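You operate a simulated robot arm through the tools that you are given. There is no shell and no other tool. Be economical: measure what you need, move in short steps, check, and stop when the job is done.

Carry out the task below with a simulated robot arm. There is one attempt and no reset: what you move stays moved.

Task
Draw the yellow slide out and lock it with the green pin.
Fine: free the black lock first, and lock it again.

Only the result counts: the job must be done as asked and must still hold three seconds after the hand-in. Knocking over, shifting, dropping, spilling or breaking anything else fails it.

Robot
A 6-joint arm with a two-finger parallel gripper, fixed in place. Base frame: the origin is at the foot of the arm, x ahead of it, y to its left, z up. Units: mm, degrees, N and s.
With the tool pointing down near the work surface it reaches from about 100 to 580 mm from the base axis. Its first joint turns from -66.0 to 66.0 degrees. Payload 2.45 kg.
The TCP is the grasp point between the finger pads, 24 mm short of the fingertips. In the tool frame z runs along the fingers and y along their closing line. The gripper opens to 68 mm. The fingers are 17 mm wide and 10 mm thick; the gripper's body (40 by 70 mm) begins 41 mm behind the TCP.
Orientation is told as [roll, pitch, yaw] about the base's x, y, z axes, in that order, counted from this pose: with the fingers straight down and closing along the base's y, the tool's x points along the base's -x, its y along +y and its z along -z.

Tools
- The arm moves only by the tool arm_command. Its argument "series" is a list of rows, each a list of 3 entries, a list of its own where there are three numbers: the opening in per cent of the stroke, from 0 (shut) to 100 (fully open), then the shift along the base's x, y, z in mm, then the turn, a rotation vector about the base's x, y, z in degrees. In form: [[jaw, [tx, ty, tz], [rx, ry, rz]], ...]. A call has 1 to 10 rows; each row is the pose to reach, as a shift and turn from the pose commanded when the call began. A row lasts 0.2 s, in which the tool goes at most 50 mm and 8.6 degrees; a call with a longer step from one row to the next is refused whole, and so is a gripper value outside its range. Where a pose cannot be reached the arm comes as near as it can. A force on the tool above 90 N (or 10 N above the force at the start of the call, whichever is more), or a blocked arm, ends the call early, and 0.2 s more pass. Each finger travels about 108 mm/s and halts on what it meets, pressing with about 23 N; the grip force reading is that of the motor and also rises with nothing between the fingers. The clock runs only during rows and for 0.2 s after the last one: add rows that repeat a pose to give the fingers time. The reply holds the time, the measured pose of the TCP, the force on the tool along the base axes, the opening and the grip force, in the units named above and with some noise.
- Cameras (640 x 400 px; columns grow to the right, rows downward): "scene" is fixed at [138.6, 420, 1430.2]; the picture's right is [-0.90, -0.43, 0.00], its down [-0.37, 0.77, -0.52] and it looks along [0.22, -0.47, -0.86] (base axes); focal length 372 px, centre (320, 200). "wrist" rides on the gripper at [84, 11, -75] in the tool frame; the picture's right is [-0.13, 0.99, 0.00], its down [-0.60, -0.08, -0.79] and it looks along [-0.79, -0.10, 0.61] (tool axes); focal length 251 px, centre (320, 200).
- grab_frame(camera): a new picture of that camera. The clock stands still meanwhile.
- measure_at(camera, pixels): for up to 12 pixels [column, row] of the newest picture of that camera ("zoom" is the newest enlarged one), the place [x, y, z] in the base frame of the surface seen there, good to about 3 mm. The clock stands still meanwhile.
- inspect(camera, box): a new picture of the part [left, top, right, bottom] of that camera's present view, enlarged. The clock stands still meanwhile.
- sign_off(): hands the job in; it is judged then, once.

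Work in short steps. Measure before you move; look again where a grasp or a placing could have gone wrong, and mend it. You have 80 turns and 54 pictures in all, those below and enlarged ones among them. Open the gripper and draw the arm clear of the work before you hand the job in, unless the task says otherwise; then end with one line.

The tools are called after "Emit:" as name(argument=value, ...) on one line, values as JSON. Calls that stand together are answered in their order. arm_command: Moves the arm, as the interface text tells. Its arguments: {"type":"object","properties":{"series":{"type":"array"}},"required":["series"]} The other tools are called the same way: grab_frame (camera) takes a picture; measure_at (camera, pixels) gives the place of the surface under pixels of a picture; inspect (camera, box) takes an enlarged picture of a part of a camera's view; sign_off () hands the job in.

At the start:

```text
clock: 0.0
ee_pos: [412.2, 139.5, 757.2]
tcp_rot: [0.0, 0.0, 0.1]
wrist_force: [0.0, -0.2, 0.2]
gripper_width: 67.8
grip_force: 0.1
```

scene: 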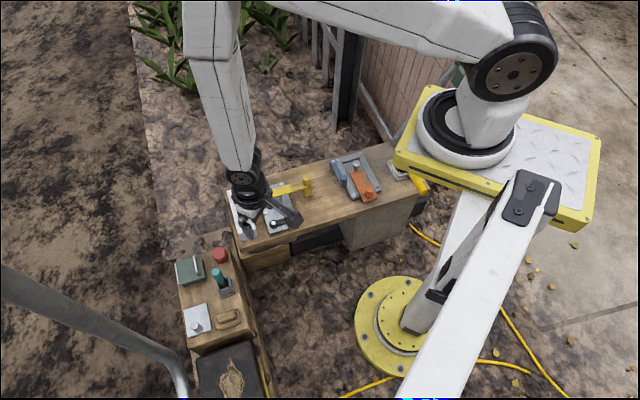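
wrist: 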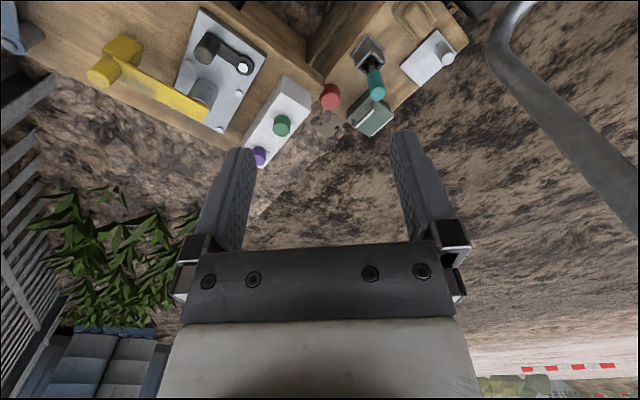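

The wrist view shows a yellow slide at about (150,80), a plate with a black part at (210,50), and a block with green and purple pins at (280,125). I'll enlarge these in both cameras.

Emit:
inspect(camera="wrist", box=[60, 0, 340, 175])

Emit:
inspect(camera="scene", box=[170, 140, 430, 302])

```text
2.29 times, centred on (200, 88) of wrist
```

zoom: 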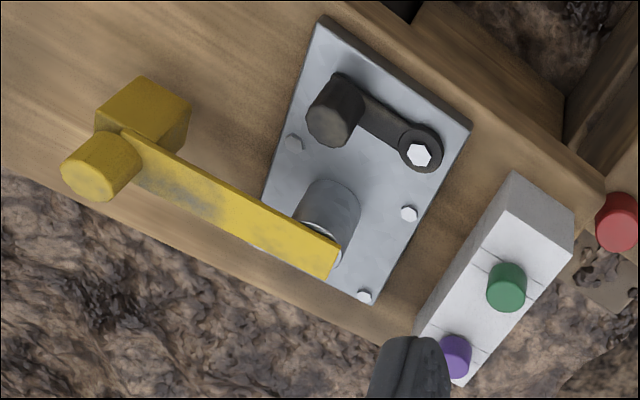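

```text
2.46 times, centred on (300, 221) of scene
```

zoom: 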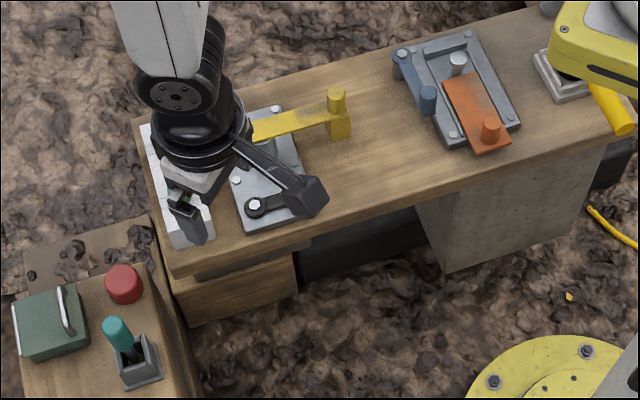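

I'll get 3D positions of the parts from the current wrist picture and a few scene pixels.

Emit:
measure_at(camera="wrist", pixels=[[102, 72], [122, 48], [160, 90], [203, 108], [206, 50], [243, 66], [200, 12], [262, 50], [222, 128], [282, 125], [259, 157], [290, 95]])

Emit:
measure_at(camera="scene", pixels=[[307, 182], [309, 192], [285, 189], [274, 223], [300, 213], [290, 222], [260, 240], [370, 160], [355, 180], [405, 170], [420, 186], [245, 238]])

```text
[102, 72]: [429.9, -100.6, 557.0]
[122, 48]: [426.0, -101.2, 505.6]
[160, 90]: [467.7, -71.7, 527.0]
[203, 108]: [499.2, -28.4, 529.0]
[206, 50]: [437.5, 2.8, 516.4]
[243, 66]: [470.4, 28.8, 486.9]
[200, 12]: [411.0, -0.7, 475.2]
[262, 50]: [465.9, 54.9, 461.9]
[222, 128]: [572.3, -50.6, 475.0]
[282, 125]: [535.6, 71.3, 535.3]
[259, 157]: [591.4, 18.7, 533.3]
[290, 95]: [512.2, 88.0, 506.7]
```

```text
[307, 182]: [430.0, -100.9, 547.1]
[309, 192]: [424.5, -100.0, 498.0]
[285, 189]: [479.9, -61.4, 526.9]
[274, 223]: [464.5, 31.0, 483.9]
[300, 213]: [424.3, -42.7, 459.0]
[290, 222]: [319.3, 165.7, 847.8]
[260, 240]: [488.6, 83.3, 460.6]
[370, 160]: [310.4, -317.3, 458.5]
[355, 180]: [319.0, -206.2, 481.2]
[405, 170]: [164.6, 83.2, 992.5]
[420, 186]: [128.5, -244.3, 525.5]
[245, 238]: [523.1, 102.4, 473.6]
```

The yellow bar lies at z≈527 from about (500,-28) to (426,-101), and the bench is at z≈459. I'll pull the arm back at its present height so the wrist camera looks at the fixture and the scene view clears.

Emit:
arm_command(series=[[100, [-35, -30, 0], [0, 0, 0]], [100, [-70, -60, 0], [0, 0, 0]], [100, [-105, -90, 0], [0, 0, 0]], [100, [-140, -120, 0], [0, 0, 0]], [100, [-175, -150, 0], [0, 0, 0]], [100, [-200, -170, 0], [0, 0, 0]]])

Emit:
grab_frame(camera="wrist")

Emit:
grab_frame(camera="scene")

```text
clock: 1.4
ee_pos: [210.4, -30.0, 758.1]
tcp_rot: [0.0, 0.1, 0.0]
wrist_force: [0.3, 0.0, -1.0]
gripper_width: 68.0
grip_force: 0.1
```

```text
49 pictures are left
```

wrist: 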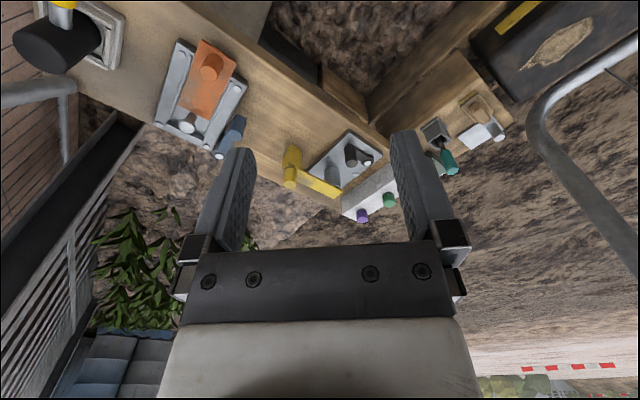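

```text
48 pictures are left
```

scene: 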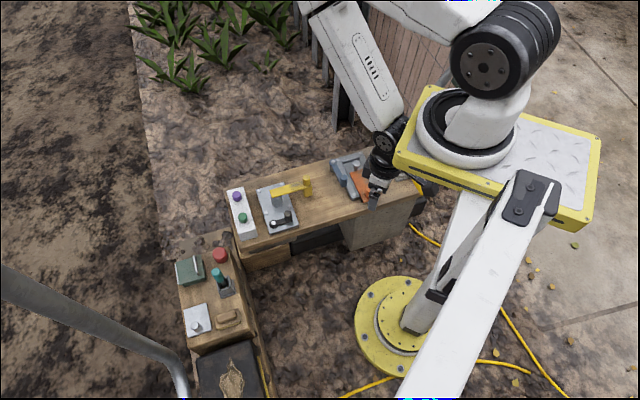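

Emit:
inspect(camera="scene", box=[220, 165, 330, 235])

Emit:
inspect(camera="wrist", box=[260, 110, 420, 230])

Emit:
inspect(camera="wrist", box=[0, 0, 260, 165])

```text
5.71 times, centred on (275, 200) of scene
```

zoom: 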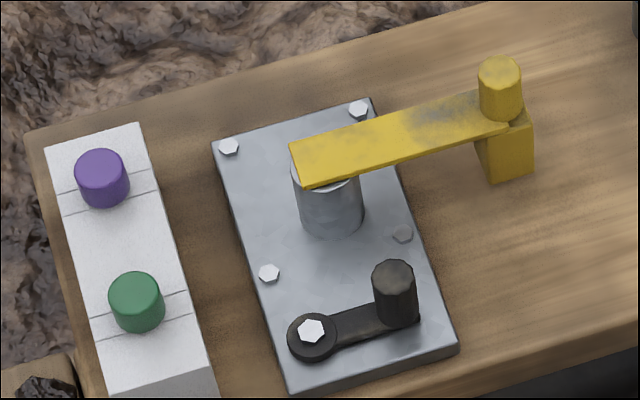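

```text
3.33 times, centred on (340, 170) of wrist
```

zoom: 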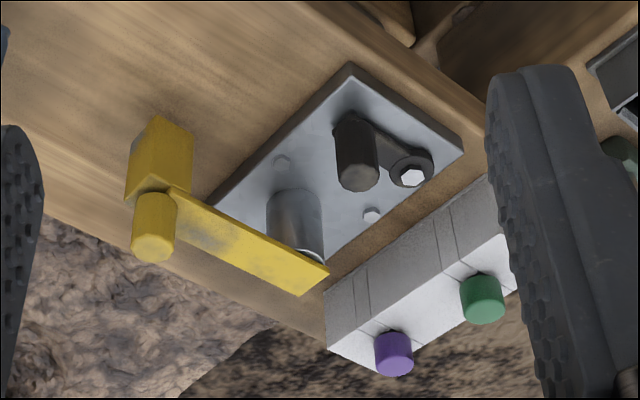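

```text
2.42 times, centred on (130, 82) of wrist
```

zoom: 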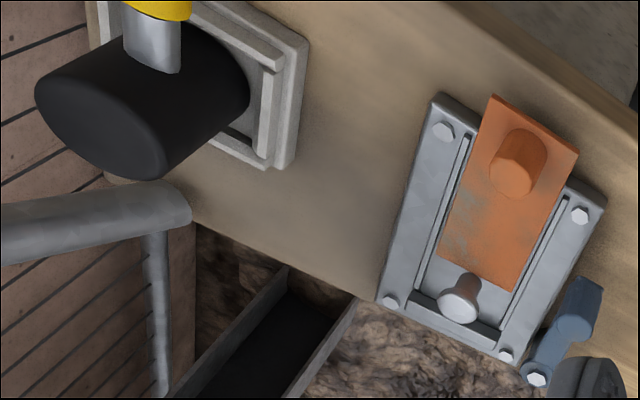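

The fixture near (275,200) reads as a crank on a hub rather than a channel slide, and the orange one has rails. Before deciding, I'll look closely at the object with a yellow end at scene (420,186) and at the left bench.

Emit:
inspect(camera="scene", box=[325, 140, 445, 215])

Emit:
inspect(camera="scene", box=[165, 230, 325, 400])

```text
5.33 times, centred on (385, 178) of scene
```

zoom: 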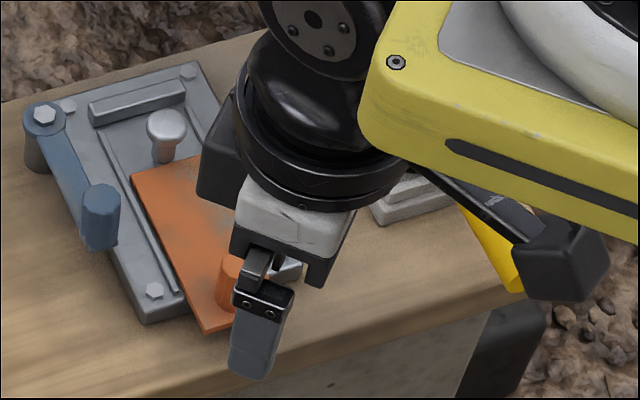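

```text
2.35 times, centred on (245, 315) of scene
```

zoom: 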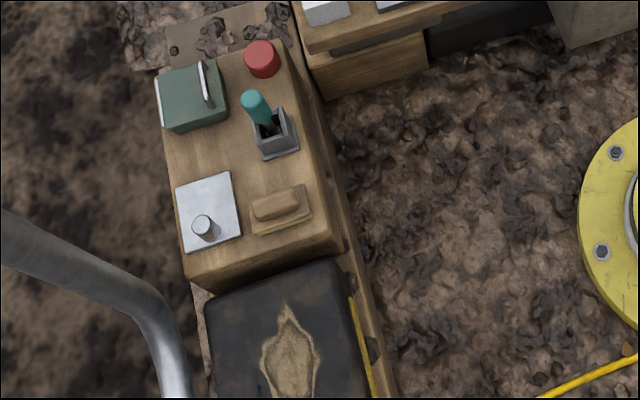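

The yellow-ended object near (128,-244) is still hidden by the arm. I'll move the tool left and yaw it about -80° so the wrist camera looks toward -y over that area.

Emit:
arm_command(series=[[100, [0, 15, 0], [0, 0, -8]], [100, [0, 30, 0], [0, 0, -16]], [100, [0, 45, 0], [0, 0, -24]], [100, [0, 60, 0], [0, 0, -32]], [100, [0, 75, 0], [0, 0, -40]], [100, [0, 90, 0], [0, 0, -48]], [100, [0, 105, 0], [0, 0, -56]], [100, [0, 120, 0], [0, 0, -64]], [100, [0, 135, 0], [0, 0, -72]], [100, [0, 150, 0], [0, 0, -80]]])

Emit:
grab_frame(camera="wrist")

Emit:
inspect(camera="scene", box=[325, 130, 445, 215])

```text
clock: 3.6
ee_pos: [213.5, 119.5, 755.9]
tcp_rot: [-0.1, 0.0, -80.1]
wrist_force: [-0.5, 0.0, -0.4]
gripper_width: 68.2
grip_force: 0.2
```

```text
42 pictures are left
```

wrist: 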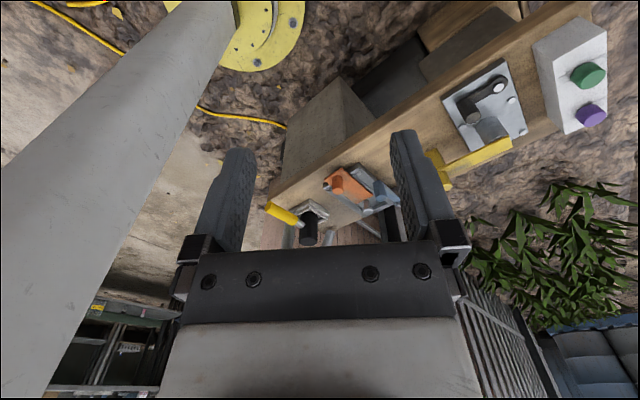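

```text
4.71 times, centred on (385, 172) of scene
```

zoom: 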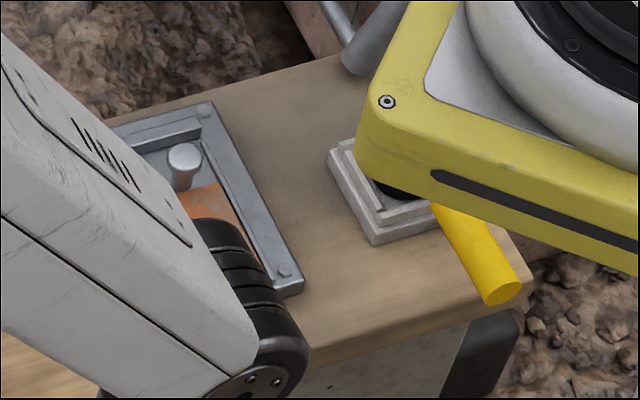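

Emit:
inspect(camera="wrist", box=[250, 150, 410, 250])

Emit:
inspect(camera="wrist", box=[420, 10, 620, 190])

```text
4.00 times, centred on (330, 200) of wrist
```

zoom: 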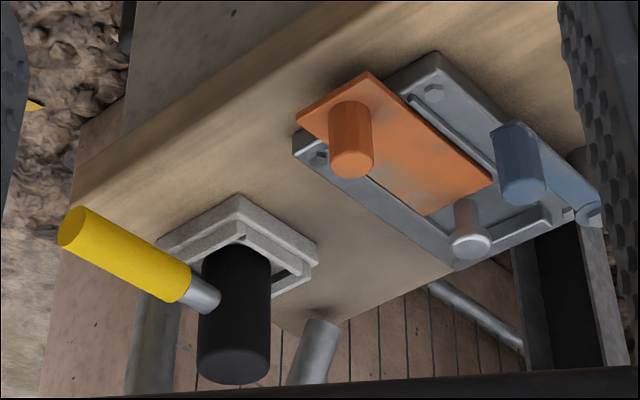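

```text
2.22 times, centred on (520, 100) of wrist
```

zoom: 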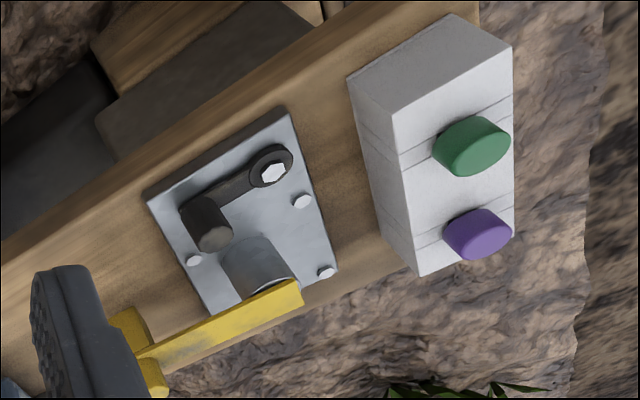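

The yellow-handled thing by the base is a black cylinder in a square collar, not a pinned slide. I'll turn the tool back and bring the wrist camera lower, for a near side view of the yellow bar, hub and black lever.

Emit:
arm_command(series=[[100, [8, -15, 0], [0, 0, 8]], [100, [16, -30, 0], [0, 0, 16]], [100, [24, -45, 0], [0, 0, 24]], [100, [32, -60, -15], [0, 0, 32]], [100, [40, -75, -30], [0, 0, 40]], [100, [48, -90, -45], [0, 0, 48]], [100, [56, -105, -60], [0, 0, 56]], [100, [64, -120, -80], [0, 0, 64]], [100, [72, -135, -100], [0, 0, 72]], [100, [80, -150, -120], [0, 0, 80]]])

Emit:
grab_frame(camera="wrist")

```text
clock: 5.8
ee_pos: [291.4, -30.6, 637.1]
tcp_rot: [0.0, 0.0, 0.1]
wrist_force: [-0.3, 0.3, 0.1]
gripper_width: 67.9
grip_force: 0.1
```

```text
38 pictures are left
```

wrist: 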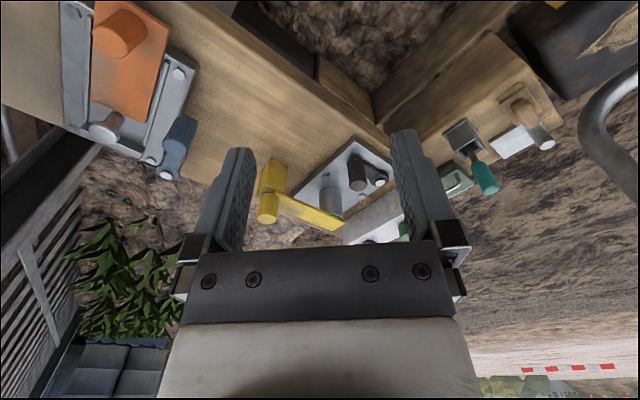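

Emit:
inspect(camera="wrist", box=[240, 120, 420, 240])

Emit:
measure_at(camera="wrist", pixels=[[268, 208], [274, 172], [262, 185], [288, 206], [332, 222], [335, 190], [328, 200], [356, 172], [357, 185], [380, 181], [350, 207], [366, 202]])

```text
3.33 times, centred on (330, 180) of wrist
```

zoom: 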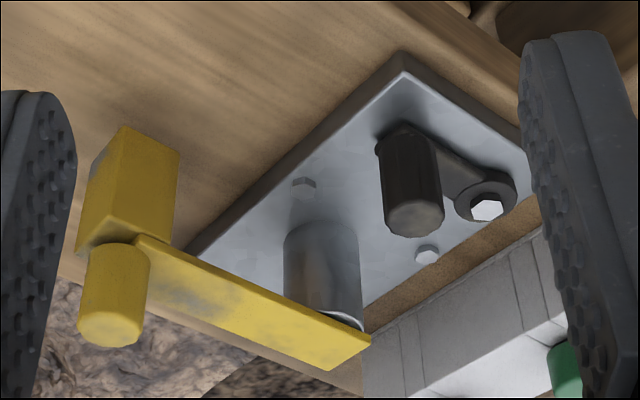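

```text
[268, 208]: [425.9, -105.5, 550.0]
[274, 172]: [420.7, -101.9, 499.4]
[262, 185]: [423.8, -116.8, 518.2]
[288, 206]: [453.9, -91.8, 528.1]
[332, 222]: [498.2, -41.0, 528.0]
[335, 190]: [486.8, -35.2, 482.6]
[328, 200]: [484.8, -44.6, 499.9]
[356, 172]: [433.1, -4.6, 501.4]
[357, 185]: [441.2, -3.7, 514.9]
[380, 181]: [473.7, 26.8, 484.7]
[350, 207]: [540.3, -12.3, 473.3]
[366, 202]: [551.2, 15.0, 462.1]
```

The bar's underside at the hub matters, so I'll zoom in tightly on the hub, the end block and the black lever from both cameras.

Emit:
inspect(camera="wrist", box=[300, 165, 372, 230])

Emit:
inspect(camera="scene", box=[250, 170, 320, 240])

```text
6.15 times, centred on (336, 198) of wrist
```

zoom: 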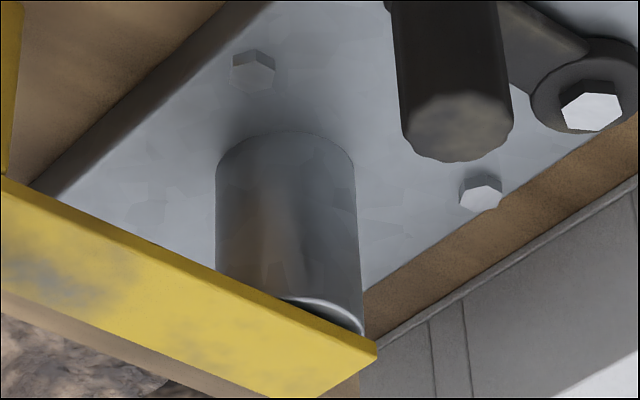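

```text
5.71 times, centred on (285, 205) of scene
```

zoom: 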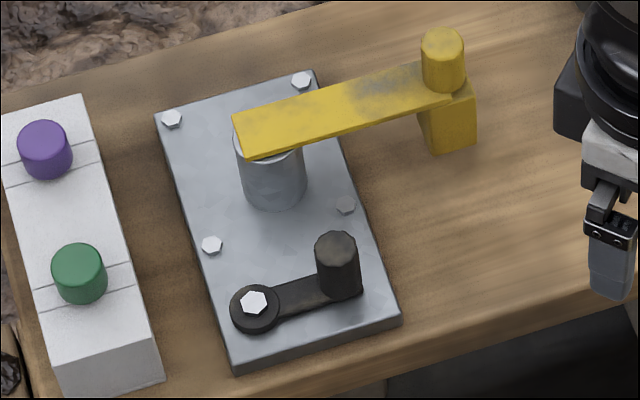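

The hub is an open tube whose mouth is partly covered by the yellow bar, so the green pin would go into it once the bar is drawn clear. I'll measure the plate corners, block bottom, bar edges, pins and lever on this newest scene zoom.

Emit:
measure_at(camera="zoom", pixels=[[158, 116], [312, 73], [397, 316], [235, 366], [445, 150], [470, 140], [440, 42], [236, 118], [246, 155], [420, 100], [415, 70], [300, 170]])

Emit:
measure_at(camera="zoom", pixels=[[335, 243], [254, 302], [300, 290], [235, 300], [78, 258], [42, 138], [70, 295], [86, 330], [80, 100], [50, 360], [160, 375], [340, 290]])

```text
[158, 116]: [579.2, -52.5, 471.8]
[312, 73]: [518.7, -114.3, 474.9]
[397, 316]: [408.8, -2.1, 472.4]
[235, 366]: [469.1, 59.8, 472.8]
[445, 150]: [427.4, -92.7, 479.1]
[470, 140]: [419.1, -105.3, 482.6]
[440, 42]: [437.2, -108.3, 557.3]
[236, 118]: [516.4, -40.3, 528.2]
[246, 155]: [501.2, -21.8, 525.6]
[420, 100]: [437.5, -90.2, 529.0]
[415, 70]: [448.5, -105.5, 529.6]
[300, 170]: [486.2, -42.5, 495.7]
```

```text
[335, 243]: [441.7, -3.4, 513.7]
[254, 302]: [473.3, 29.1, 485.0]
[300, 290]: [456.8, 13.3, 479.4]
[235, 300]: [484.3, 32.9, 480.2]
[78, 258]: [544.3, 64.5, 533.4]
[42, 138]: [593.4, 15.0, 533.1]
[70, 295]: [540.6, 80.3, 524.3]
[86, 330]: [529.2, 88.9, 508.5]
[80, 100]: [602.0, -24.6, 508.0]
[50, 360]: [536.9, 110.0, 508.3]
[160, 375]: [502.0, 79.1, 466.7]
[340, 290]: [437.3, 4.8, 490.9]
```

The plate is turned 45°, with the short axis and the bar both along about (-0.70,-0.72). Next I'll fix the tube axis and rim height from the wrist picture.

Emit:
measure_at(camera="wrist", pixels=[[320, 200], [323, 203], [326, 200], [331, 200], [335, 203], [339, 204], [341, 209], [330, 213], [336, 215], [341, 219], [338, 218], [331, 190]])

Emit:
measure_at(camera="scene", pixels=[[273, 202], [275, 204], [278, 204], [281, 203], [283, 200], [272, 198], [277, 198], [282, 196], [271, 195], [337, 200], [355, 180], [330, 165]])

```text
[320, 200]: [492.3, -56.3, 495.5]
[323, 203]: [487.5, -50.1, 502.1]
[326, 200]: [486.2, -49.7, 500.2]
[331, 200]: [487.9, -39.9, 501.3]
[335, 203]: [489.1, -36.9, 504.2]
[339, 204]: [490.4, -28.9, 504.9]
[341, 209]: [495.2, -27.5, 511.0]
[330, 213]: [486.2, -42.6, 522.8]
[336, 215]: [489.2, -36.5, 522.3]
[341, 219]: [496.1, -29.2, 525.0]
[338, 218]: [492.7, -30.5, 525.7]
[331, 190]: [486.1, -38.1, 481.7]
```

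```text
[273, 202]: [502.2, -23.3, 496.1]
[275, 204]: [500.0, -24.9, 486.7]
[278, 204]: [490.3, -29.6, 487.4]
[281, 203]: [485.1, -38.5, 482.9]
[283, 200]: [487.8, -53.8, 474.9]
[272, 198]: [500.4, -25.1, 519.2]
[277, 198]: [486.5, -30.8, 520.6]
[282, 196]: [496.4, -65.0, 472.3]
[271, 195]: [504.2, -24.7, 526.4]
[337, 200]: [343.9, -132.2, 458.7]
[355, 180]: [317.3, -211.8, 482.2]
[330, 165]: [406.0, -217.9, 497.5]
```

The tube axis is about (502,-42) with radius ≈17 and rim z≈522. The bar rests over it and its handle knob is near (432,-103). The black lever pivots at (473,29) with its knob at about (440,-1) and top z≈515. I'll go above that knob with yaw +45 so the fingers close across the lever.

Emit:
arm_command(series=[[100, [25, 5, 0], [0, 0, 7.5]], [100, [50, 10, 0], [0, 0, 15]], [100, [75, 15, 0], [0, 0, 22.5]], [100, [100, 20, 0], [0, 0, 30]], [100, [125, 25, 0], [0, 0, 37.5]], [65, [149, 30, 0], [0, 0, 45]], [65, [149, 30, -40], [0, 0, 45]], [65, [149, 30, -75], [0, 0, 45]]])

Emit:
grab_frame(camera="wrist")

Emit:
inspect(camera="scene", box=[230, 165, 330, 245])

```text
clock: 7.6
ee_pos: [441.7, 1.2, 561.4]
tcp_rot: [0.0, -0.1, 44.9]
wrist_force: [0.5, 0.0, -0.6]
gripper_width: 44.2
grip_force: 0.2
```

```text
34 pictures are left
```

wrist: 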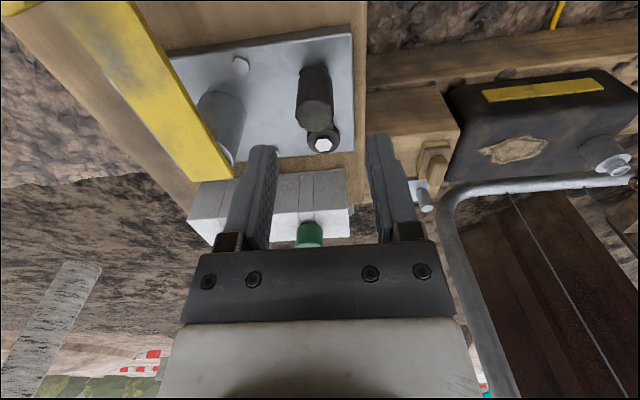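

```text
5.00 times, centred on (280, 205) of scene
```

zoom: 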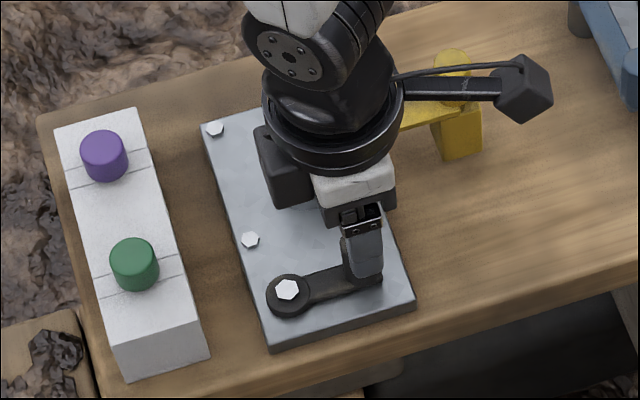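

The wrist picture shows the knob's top face near (317,113) and the bolt at (323,144). I'll measure them before going down.

Emit:
measure_at(camera="wrist", pixels=[[316, 114], [305, 112], [329, 112], [317, 104], [317, 122], [323, 144], [315, 85], [228, 155], [232, 160], [205, 110], [240, 100], [310, 235]])

```text
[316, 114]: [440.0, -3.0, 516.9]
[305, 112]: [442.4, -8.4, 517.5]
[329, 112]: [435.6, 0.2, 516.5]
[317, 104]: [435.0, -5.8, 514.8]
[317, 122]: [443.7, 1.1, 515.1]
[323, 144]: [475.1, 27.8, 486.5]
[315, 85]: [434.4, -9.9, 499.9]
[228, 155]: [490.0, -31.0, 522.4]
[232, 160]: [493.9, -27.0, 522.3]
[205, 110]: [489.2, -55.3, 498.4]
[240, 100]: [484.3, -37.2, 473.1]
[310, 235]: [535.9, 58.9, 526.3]
```

Knob centre is (439.5,-3) with top z 517. I'll lower to TCP z≈511 (tips ≈487, above the lever arm at ≈480) and close on it.

Emit:
arm_command(series=[[65, [-2, -4, -25], [0, 0, 0]], [65, [-2, -4, -50], [0, 0, 0]], [20, [-2, -4, -50], [0, 0, 0]], [10, [-2, -4, -50], [0, 0, 0]], [10, [-2, -4, -50], [0, 0, 0]]])

```text
clock: 8.8
ee_pos: [439.4, -3.7, 512.8]
tcp_rot: [-0.2, -0.1, 45.0]
wrist_force: [0.5, -3.5, -3.5]
gripper_width: 20.8
grip_force: 37.9
```

The knob is held (20.8 mm). I'll test-swing it about the bolt (474,28.5) by +8° toward the tube, watching the force.

Emit:
arm_command(series=[[10, [2.4, -2.2, 0], [0, 0, 4]], [10, [4.7, -4.5, 0], [0, 0, 8]], [10, [4.7, -4.5, 0], [0, 0, 8]]])

```text
clock: 9.6
ee_pos: [441.6, -7.2, 512.2]
tcp_rot: [0.4, 0.3, 53.3]
wrist_force: [-16.1, 46.1, 9.2]
gripper_width: 21.5
grip_force: 38.4
```

Force built to ≈48 N with about half the motion, so that way is against a stop. I'll return and test the other direction.

Emit:
arm_command(series=[[10, [-2.4, 2.2, 0], [0, 0, -4]], [10, [-4.7, 4.5, 0], [0, 0, -8]], [10, [-7, 7.1, 0], [0, 0, -12]], [10, [-9, 9.5, 0], [0, 0, -16]], [10, [-9, 9.5, 0], [0, 0, -16]]])

```text
clock: 10.8
ee_pos: [434.1, 1.1, 511.2]
tcp_rot: [0.0, 0.0, 36.9]
wrist_force: [-10.7, -18.5, -18.6]
gripper_width: 20.9
grip_force: 38.4
```

It moves that way. I'll continue the arc about the bolt by about -24°.

Emit:
arm_command(series=[[10, [-3.5, 4.7, 0], [0, 0, -6.4]], [10, [-5.6, 9.2, 0], [0, 0, -12.4]], [10, [-7.2, 14, 0], [0, 0, -18.4]], [10, [-8.4, 18.9, 0], [0, 0, -24.4]], [10, [-8.4, 18.9, 0], [0, 0, -24.4]]])

Emit:
inspect(camera="scene", box=[230, 165, 330, 245])

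```text
clock: 12.0
ee_pos: [426.1, 19.8, 511.7]
tcp_rot: [0.0, 0.0, 12.5]
wrist_force: [-10.0, -4.4, 8.2]
gripper_width: 20.7
grip_force: 37.8
```

```text
5.00 times, centred on (280, 205) of scene
```

zoom: 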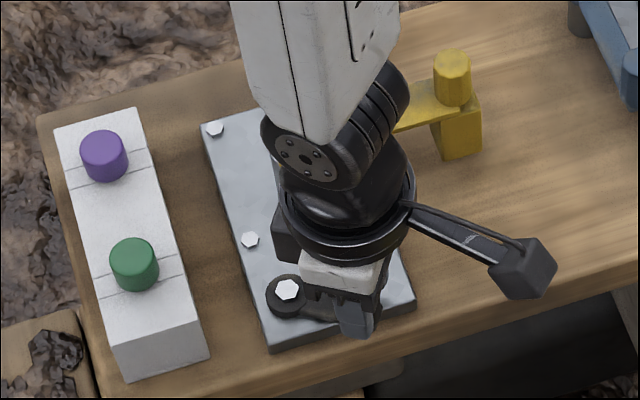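

The lever turns freely, now about 32° from its start. I'll go on another ~30°.

Emit:
arm_command(series=[[10, [-0.6, 5, 0], [0, 0, -6]], [10, [-0.7, 10, 0], [0, 0, -12]], [10, [-0.2, 15, 0], [0, 0, -18]], [10, [0.7, 19.9, 0], [0, 0, -24]], [10, [2.2, 24.7, 0], [0, 0, -30]], [10, [2.2, 24.7, 0], [0, 0, -30]]])

```text
clock: 13.4
ee_pos: [429.8, 42.6, 512.0]
tcp_rot: [0.1, -0.1, -17.7]
wrist_force: [2.2, -45.9, 1.0]
gripper_width: 41.1
grip_force: 21.7
```

The opening went to 41 mm with 46 N in y, so the grip changed, probably at the stop. I'll look before doing anything else.

Emit:
grab_frame(camera="wrist")

Emit:
inspect(camera="scene", box=[230, 165, 330, 245])

```text
31 pictures are left
```

wrist: 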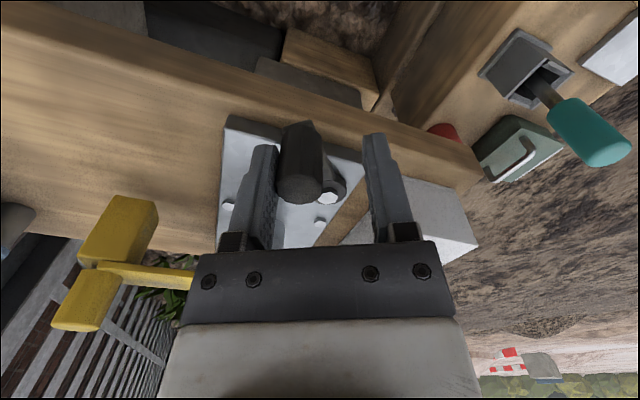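

```text
5.00 times, centred on (280, 205) of scene
```

zoom: 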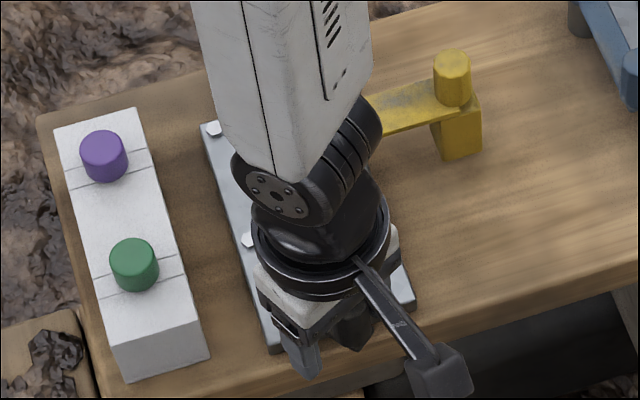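

The lever has hit a stop at about y≈30 (roughly 45° of travel) and the finger was pushed back. I'll ease off, open and lift.

Emit:
arm_command(series=[[70, [-1, -8, 0], [0, 0, 0]], [80, [-1, -10, 0], [0, 0, 0]], [80, [-1, -10, 30], [0, 0, 0]], [80, [-1, -10, 70], [0, 0, 0]], [100, [-30, -40, 100], [0, 0, 0]], [100, [-60, -80, 110], [0, 0, 0]]])

Emit:
inspect(camera="scene", box=[230, 165, 330, 245])

```text
refused: row 5 steps farther than a row can; nothing moved
```

```text
5.00 times, centred on (280, 205) of scene
```

zoom: 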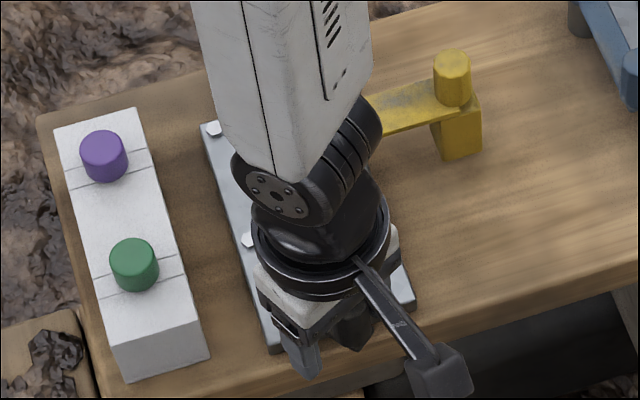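

One step was too long, so I'll resend the same withdrawal with shorter steps.

Emit:
arm_command(series=[[70, [-1, -8, 0], [0, 0, 0]], [80, [-1, -10, 0], [0, 0, 0]], [80, [-1, -10, 30], [0, 0, 0]], [80, [-1, -10, 70], [0, 0, 0]], [100, [-25, -35, 90], [0, 0, 0]], [100, [-50, -65, 100], [0, 0, 0]], [100, [-80, -90, 100], [0, 0, 0]]])

Emit:
inspect(camera="scene", box=[230, 165, 330, 245])

```text
clock: 15.0
ee_pos: [348.6, -45.2, 613.5]
tcp_rot: [0.0, 0.1, -17.2]
wrist_force: [0.3, 0.8, -0.1]
gripper_width: 68.0
grip_force: 0.1
```

```text
5.00 times, centred on (280, 205) of scene
```

zoom: 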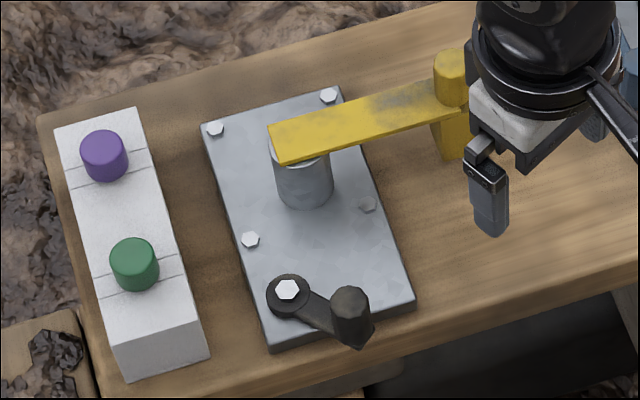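

The black lever has swung about 45–50° off its locked line and stays there. Now I'll go above the yellow knob at about (432,-104) with yaw -45, so the fingers close along the bar's direction.

Emit:
arm_command(series=[[100, [21, -15, 0], [0, 0, -7]], [100, [42, -30, 0], [0, 0, -14]], [80, [63, -45, 0], [0, 0, -21]], [70, [83, -59, -10], [0, 0, -27.5]], [70, [83, -59, -15], [0, 0, -27.5]]])

Emit:
grab_frame(camera="wrist")

```text
clock: 16.2
ee_pos: [433.3, -105.3, 596.7]
tcp_rot: [0.0, 0.0, -45.0]
wrist_force: [0.3, 0.3, -0.3]
gripper_width: 47.5
grip_force: 0.1
```

```text
27 pictures are left
```

wrist: 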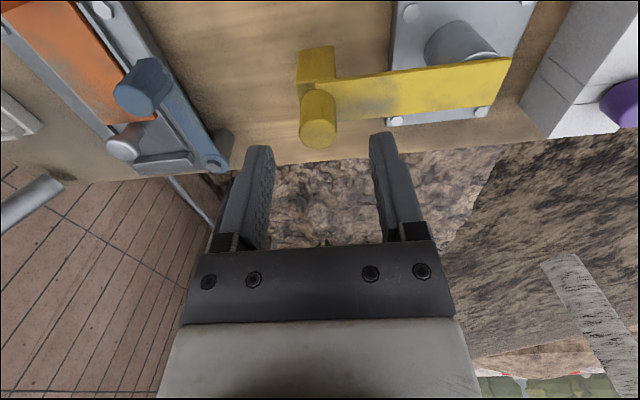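

The knob's top face is near (318,135), with the bar and tube visible. I'll measure these.

Emit:
measure_at(camera="wrist", pixels=[[318, 135], [304, 134], [333, 134], [318, 143], [318, 126], [316, 58], [316, 72], [340, 90], [345, 110], [500, 62], [500, 98], [460, 40]])

```text
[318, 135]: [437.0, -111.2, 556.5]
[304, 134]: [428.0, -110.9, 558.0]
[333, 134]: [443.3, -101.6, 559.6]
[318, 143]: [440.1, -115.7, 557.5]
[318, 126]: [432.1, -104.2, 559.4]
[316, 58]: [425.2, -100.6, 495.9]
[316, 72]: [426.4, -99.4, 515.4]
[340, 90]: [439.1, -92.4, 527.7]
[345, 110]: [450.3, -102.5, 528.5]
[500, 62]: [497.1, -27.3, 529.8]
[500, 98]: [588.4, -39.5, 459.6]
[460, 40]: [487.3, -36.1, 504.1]
```

Knob centre is about (436,-107.5) with its top at 558 and the bar top at 529. I'll lower to z≈558 and close.

Emit:
arm_command(series=[[70, [3, -2, -20], [0, 0, 0]], [70, [3, -2, -38], [0, 0, 0]], [20, [3, -2, -38], [0, 0, 0]], [10, [3, -2, -38], [0, 0, 0]], [10, [3, -2, -38], [0, 0, 0]]])

```text
clock: 17.4
ee_pos: [434.2, -108.1, 558.6]
tcp_rot: [0.1, 0.1, -44.9]
wrist_force: [-9.7, -20.7, -1.1]
gripper_width: 24.1
grip_force: 10.8
```

Held at 24 mm with a slight offset force along the slide direction. I'll pull gently 10 mm along (-0.70,-0.71).

Emit:
arm_command(series=[[10, [-1.5, -1.5, 0], [0, 0, 0]], [10, [-3.5, -3.5, 0], [0, 0, 0]], [10, [-7, -7.1, 0], [0, 0, 0]], [10, [-7, -7.1, 0], [0, 0, 0]]])

```text
clock: 18.4
ee_pos: [426.8, -112.2, 557.7]
tcp_rot: [0.0, 0.1, -44.8]
wrist_force: [-3.3, 7.0, -9.0]
gripper_width: 20.8
grip_force: 37.8
```

It came along with little force. I'll check that it slid rather than turned.

Emit:
grab_frame(camera="wrist")

Emit:
inspect(camera="scene", box=[230, 165, 330, 245])

```text
26 pictures are left
```

wrist: 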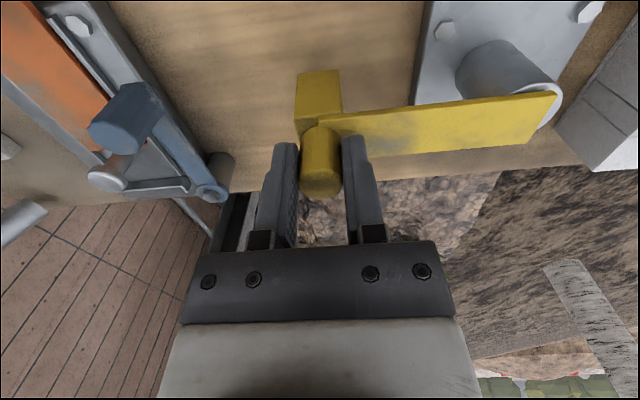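

```text
5.00 times, centred on (280, 205) of scene
```

zoom: 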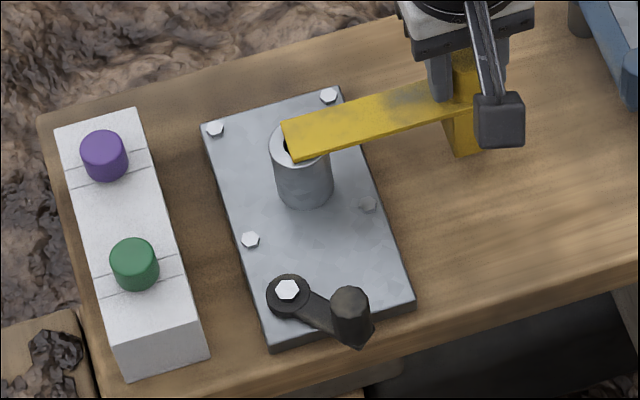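

It slides, and the tube's bore is now showing. I'll draw it further in small steps and watch for the end stop.

Emit:
arm_command(series=[[10, [-4, -3, 0], [0, 0, 0]], [10, [-7.5, -6.5, 0], [0, 0, 0]], [10, [-11, -10, 0], [0, 0, 0]], [10, [-14.5, -13.5, 0], [0, 0, 0]], [10, [-14.5, -13.5, 0], [0, 0, 0]]])

```text
clock: 19.6
ee_pos: [414.1, -126.5, 557.6]
tcp_rot: [0.0, 0.2, -44.8]
wrist_force: [-1.8, 5.2, -8.7]
gripper_width: 20.7
grip_force: 38.3
```

No stop yet (about 28 mm drawn), so I'll carry on.

Emit:
arm_command(series=[[10, [-3.5, -3.3, 0], [0, 0, 0]], [10, [-7, -6.8, 0], [0, 0, 0]], [10, [-10.5, -10.3, 0], [0, 0, 0]], [10, [-10.5, -10.3, 0], [0, 0, 0]]])

Emit:
inspect(camera="scene", box=[230, 165, 330, 245])

```text
clock: 20.6
ee_pos: [403.9, -136.2, 557.9]
tcp_rot: [0.1, -0.1, -44.5]
wrist_force: [22.0, 47.6, -0.2]
gripper_width: 21.1
grip_force: 38.2
```

```text
5.00 times, centred on (280, 205) of scene
```

zoom: 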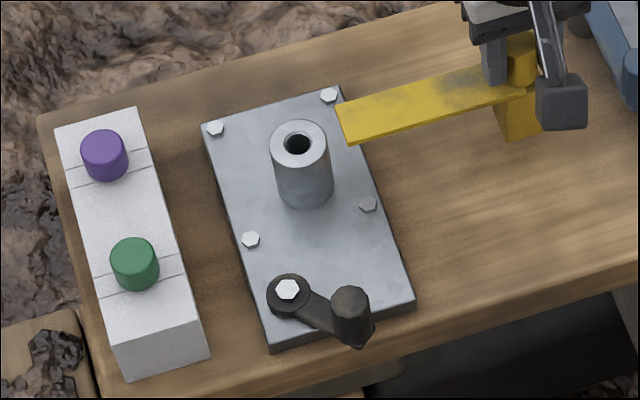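

It has reached its stop (52 N) and the tube's bore is fully uncovered. I'll ease back a little, open and lift straight up.

Emit:
arm_command(series=[[10, [1, 1.3, 0], [0, 0, 0]], [10, [1, 1.3, 0], [0, 0, 0]], [50, [1, 1.3, 0], [0, 0, 0]], [60, [1, 1.3, 0], [0, 0, 0]], [60, [1, 1.3, 30], [0, 0, 0]], [60, [1, 1.3, 60], [0, 0, 0]], [60, [1, 1.3, 90], [0, 0, 0]]])

Emit:
inspect(camera="scene", box=[230, 165, 330, 245])

```text
clock: 22.2
ee_pos: [403.1, -135.7, 647.6]
tcp_rot: [0.0, 0.0, -44.9]
wrist_force: [-0.3, 0.0, 0.2]
gripper_width: 41.0
grip_force: 0.0
```

```text
5.00 times, centred on (280, 205) of scene
```

zoom: 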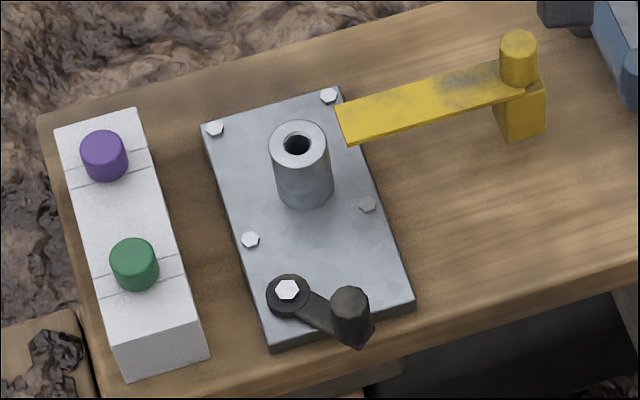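

The slide stays out. I'll measure the bore, the tube rim and the green head from this picture.

Emit:
measure_at(camera="zoom", pixels=[[276, 146], [322, 146], [299, 126], [299, 164], [283, 135], [316, 158], [299, 144], [134, 250], [118, 250], [150, 250], [134, 240], [134, 262]])

Emit:
measure_at(camera="zoom", pixels=[[104, 143], [134, 283], [120, 300], [165, 300], [160, 330], [100, 240], [349, 296], [288, 290], [115, 345], [208, 350], [135, 110], [56, 130]])

```text
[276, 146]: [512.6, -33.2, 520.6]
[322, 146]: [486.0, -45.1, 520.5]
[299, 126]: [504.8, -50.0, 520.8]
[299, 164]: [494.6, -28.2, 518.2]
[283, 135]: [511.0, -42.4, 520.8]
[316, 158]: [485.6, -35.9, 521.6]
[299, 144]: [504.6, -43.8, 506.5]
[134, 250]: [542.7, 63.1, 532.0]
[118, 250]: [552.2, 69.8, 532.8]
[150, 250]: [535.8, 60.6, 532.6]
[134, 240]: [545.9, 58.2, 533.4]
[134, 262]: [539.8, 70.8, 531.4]
```

```text
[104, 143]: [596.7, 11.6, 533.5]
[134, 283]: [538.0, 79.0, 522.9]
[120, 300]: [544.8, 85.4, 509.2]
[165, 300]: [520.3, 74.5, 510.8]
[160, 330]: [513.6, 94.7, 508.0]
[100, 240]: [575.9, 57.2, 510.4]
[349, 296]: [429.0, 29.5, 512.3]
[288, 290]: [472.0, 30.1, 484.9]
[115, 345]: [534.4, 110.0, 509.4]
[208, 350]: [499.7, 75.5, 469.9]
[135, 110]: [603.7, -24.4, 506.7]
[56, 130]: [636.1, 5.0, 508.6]
```

The bore axis is about (499.3,-39.2) with rim z≈520.7. The green head is at about (543,64.5), z 509–532.5. I'll travel above the green pin at a safe height while turning to yaw +45.

Emit:
arm_command(series=[[60, [13, 19, 0], [0, 0, 8]], [60, [26, 38, 0], [0, 0, 16]], [60, [39, 57, 0], [0, 0, 24]], [60, [52, 76, 0], [0, 0, 32]], [60, [65, 95, 0], [0, 0, 40]], [60, [78, 114, 0], [0, 0, 48]], [60, [91, 133, 0], [0, 0, 56]], [60, [104, 152, 0], [0, 0, 64]], [60, [117, 171, 0], [0, 0, 72.4]], [60, [130, 190, 0], [0, 0, 80.8]]])

Emit:
arm_command(series=[[60, [7, 8, -25], [0, 0, 4.6]], [60, [9, 10, -57], [0, 0, 9.2]], [60, [9, 10, -57], [0, 0, 9.2]]])

Emit:
grab_frame(camera="wrist")

```text
clock: 24.4
ee_pos: [534.4, 53.9, 646.3]
tcp_rot: [0.0, 0.0, 36.0]
wrist_force: [0.8, -0.4, 0.6]
gripper_width: 40.8
grip_force: 0.1
```

```text
clock: 25.2
ee_pos: [543.6, 64.4, 591.7]
tcp_rot: [0.0, 0.0, 45.1]
wrist_force: [-0.9, 0.0, 0.2]
gripper_width: 41.0
grip_force: 0.0
```

```text
22 pictures are left
```

wrist: 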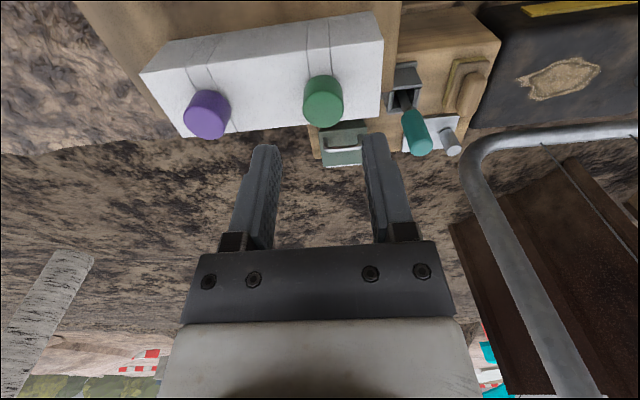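

Emit:
measure_at(camera="wrist", pixels=[[324, 106], [308, 106], [341, 106], [324, 92], [324, 120], [322, 82], [350, 60], [280, 90]])

```text
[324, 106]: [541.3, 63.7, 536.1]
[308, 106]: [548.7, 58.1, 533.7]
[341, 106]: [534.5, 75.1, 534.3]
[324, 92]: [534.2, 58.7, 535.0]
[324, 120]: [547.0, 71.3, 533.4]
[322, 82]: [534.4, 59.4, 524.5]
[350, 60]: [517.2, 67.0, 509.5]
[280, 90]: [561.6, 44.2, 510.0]
```

Both views agree on a head centre of about (542,65), top 533 and rack top 509.5. I'll descend to z≈536 and close.

Emit:
arm_command(series=[[60, [-1.5, 0.6, -25], [0, 0, 0]], [60, [-1.5, 0.6, -45], [0, 0, 0]], [60, [-1.5, 0.6, -55.5], [0, 0, 0]], [20, [-1.5, 0.6, -55.5], [0, 0, 0]], [10, [-1.5, 0.6, -55.5], [0, 0, 0]], [10, [-1.5, 0.6, -55.5], [0, 0, 0]]])

```text
clock: 26.6
ee_pos: [543.1, 65.9, 537.9]
tcp_rot: [0.0, 0.0, 45.1]
wrist_force: [0.3, 0.1, -0.2]
gripper_width: 23.9
grip_force: 22.7
```

Closed at 23.9 mm. I'll hold a moment and lift straight up in steps.

Emit:
arm_command(series=[[10, [0, 0, 0], [0, 0, 0]], [8, [0, 0, 0], [0, 0, 0]], [8, [0, 0, 10], [0, 0, 0]], [8, [0, 0, 25], [0, 0, 0]], [8, [0, 0, 45], [0, 0, 0]], [8, [0, 0, 65], [0, 0, 0]], [8, [0, 0, 85], [0, 0, 0]]])

Emit:
grab_frame(camera="wrist")

Emit:
inspect(camera="scene", box=[210, 165, 310, 245])

```text
clock: 28.2
ee_pos: [540.1, 65.2, 621.2]
tcp_rot: [-0.1, -0.1, 45.1]
wrist_force: [-0.1, 0.6, -0.4]
gripper_width: 23.9
grip_force: 23.3
```

```text
21 pictures are left
```

wrist: 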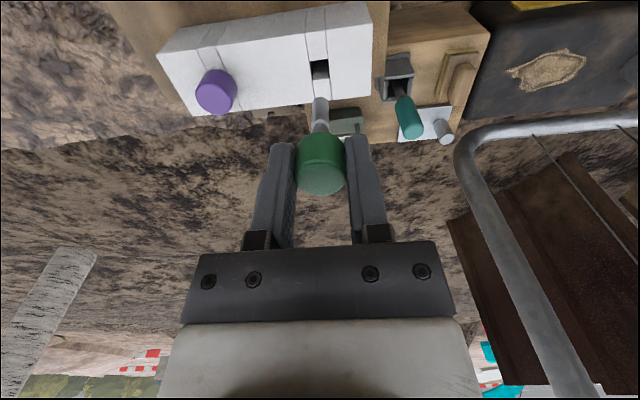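

```text
5.00 times, centred on (260, 205) of scene
```

zoom: 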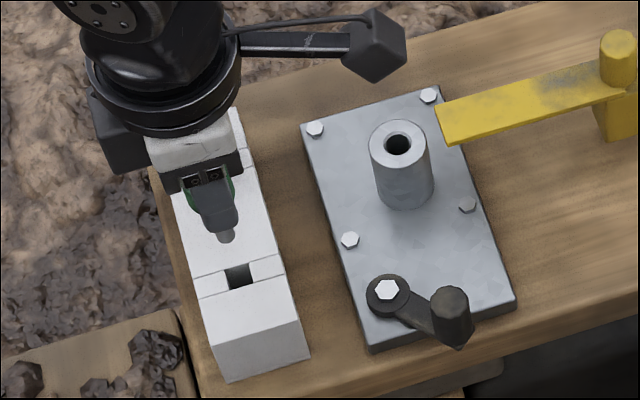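

The pin is held upright with its shank showing from (321,132) up to (320,98). I'll measure the shank and tip relative to the TCP.

Emit:
measure_at(camera="wrist", pixels=[[320, 100], [314, 110], [326, 110], [320, 120], [320, 130], [320, 180], [302, 165], [340, 165], [320, 150]])

Emit:
inspect(camera="wrist", box=[280, 80, 360, 210])

```text
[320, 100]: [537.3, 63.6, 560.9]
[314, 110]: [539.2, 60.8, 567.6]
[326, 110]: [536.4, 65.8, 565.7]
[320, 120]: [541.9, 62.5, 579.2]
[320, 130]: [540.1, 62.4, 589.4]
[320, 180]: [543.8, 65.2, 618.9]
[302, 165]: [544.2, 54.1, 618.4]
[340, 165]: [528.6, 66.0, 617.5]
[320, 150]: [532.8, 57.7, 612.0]
```

```text
3.08 times, centred on (320, 145) of wrist
```

zoom: 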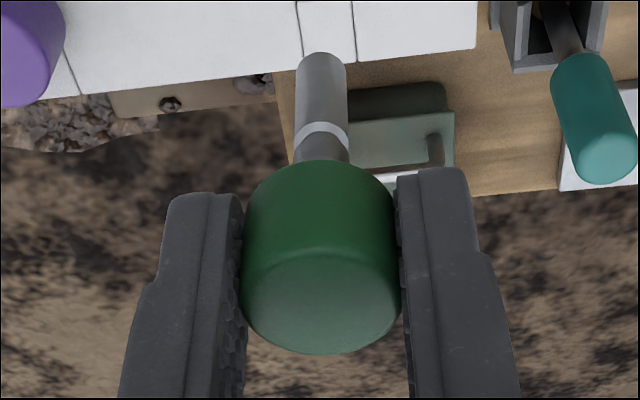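

The pin tip is about 62 mm below the TCP and the shank is ≈8 mm. I'll carry it above the bore at (499,-39) with the tip ≈20 mm over the rim, then check alignment.

Emit:
arm_command(series=[[8, [-10, -26, 0], [0, 0, 0]], [8, [-20, -52, 0], [0, 0, 0]], [8, [-30, -78, 0], [0, 0, 0]], [8, [-42, -104.5, 0], [0, 0, 0]], [8, [-42, -104.5, -15], [0, 0, 0]], [8, [-42, -104.5, -15], [0, 0, 0]]])

Emit:
inspect(camera="wrist", box=[240, 40, 400, 200])

Emit:
inspect(camera="scene", box=[240, 160, 320, 230])

```text
clock: 29.6
ee_pos: [500.2, -38.9, 606.4]
tcp_rot: [0.0, 0.0, 45.1]
wrist_force: [-0.4, 0.4, -0.5]
gripper_width: 23.8
grip_force: 23.1
```

```text
2.50 times, centred on (320, 120) of wrist
```

zoom: 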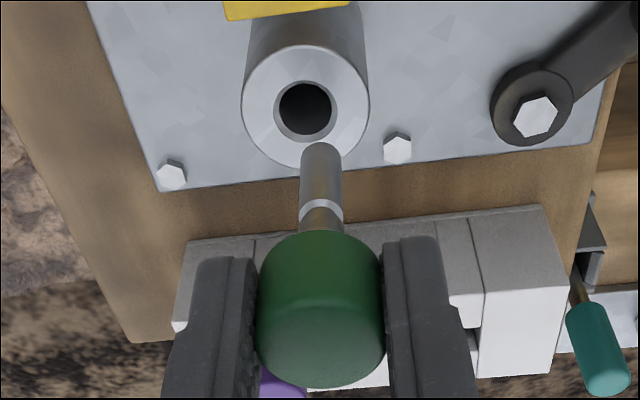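

```text
5.71 times, centred on (280, 195) of scene
```

zoom: 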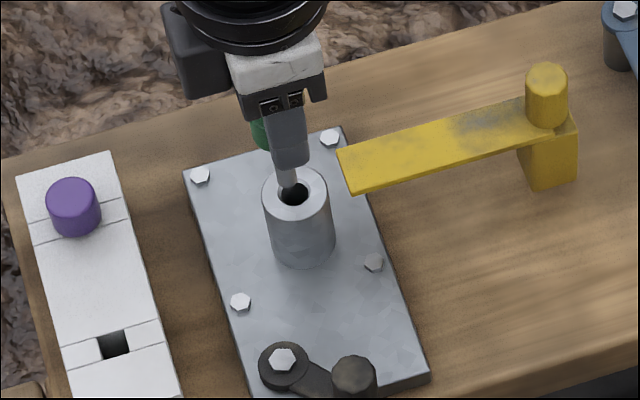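

From the wrist view the bore sits ≈4 mm from the pin axis in base -y and ≈1.6 mm in +x, and the scene view agrees in direction. I'll correct by (1.8,-4.5), come down 11 mm and check again.

Emit:
arm_command(series=[[8, [1.8, -4.5, 0], [0, 0, 0]], [8, [1.8, -4.5, -11], [0, 0, 0]], [8, [1.8, -4.5, -11], [0, 0, 0]]])

Emit:
inspect(camera="wrist", box=[270, 50, 370, 150])

Emit:
inspect(camera="scene", box=[255, 170, 305, 215])

```text
clock: 30.4
ee_pos: [502.1, -43.2, 595.3]
tcp_rot: [0.1, -0.1, 45.1]
wrist_force: [0.8, -0.2, -0.3]
gripper_width: 23.8
grip_force: 22.8
```

```text
4.00 times, centred on (320, 100) of wrist
```

zoom: 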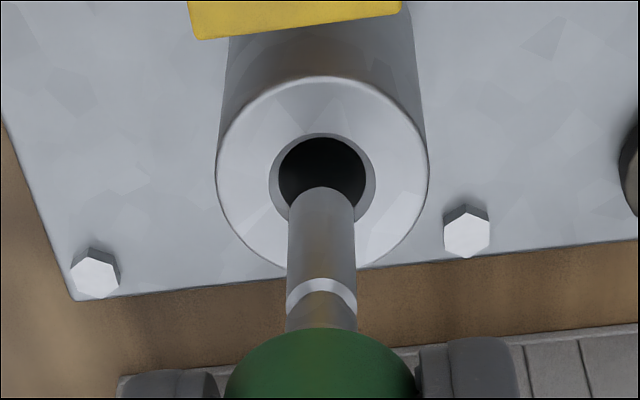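

```text
8.89 times, centred on (280, 192) of scene
```

zoom: 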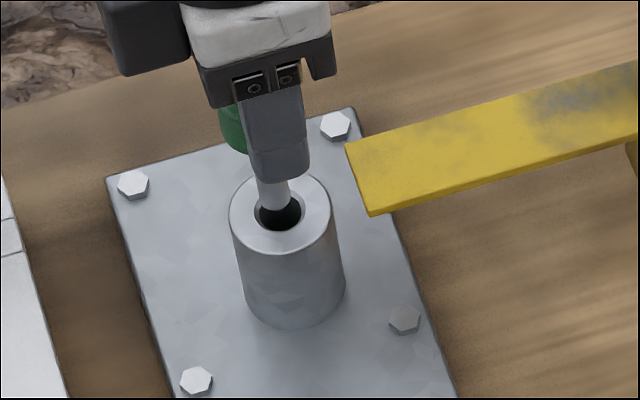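

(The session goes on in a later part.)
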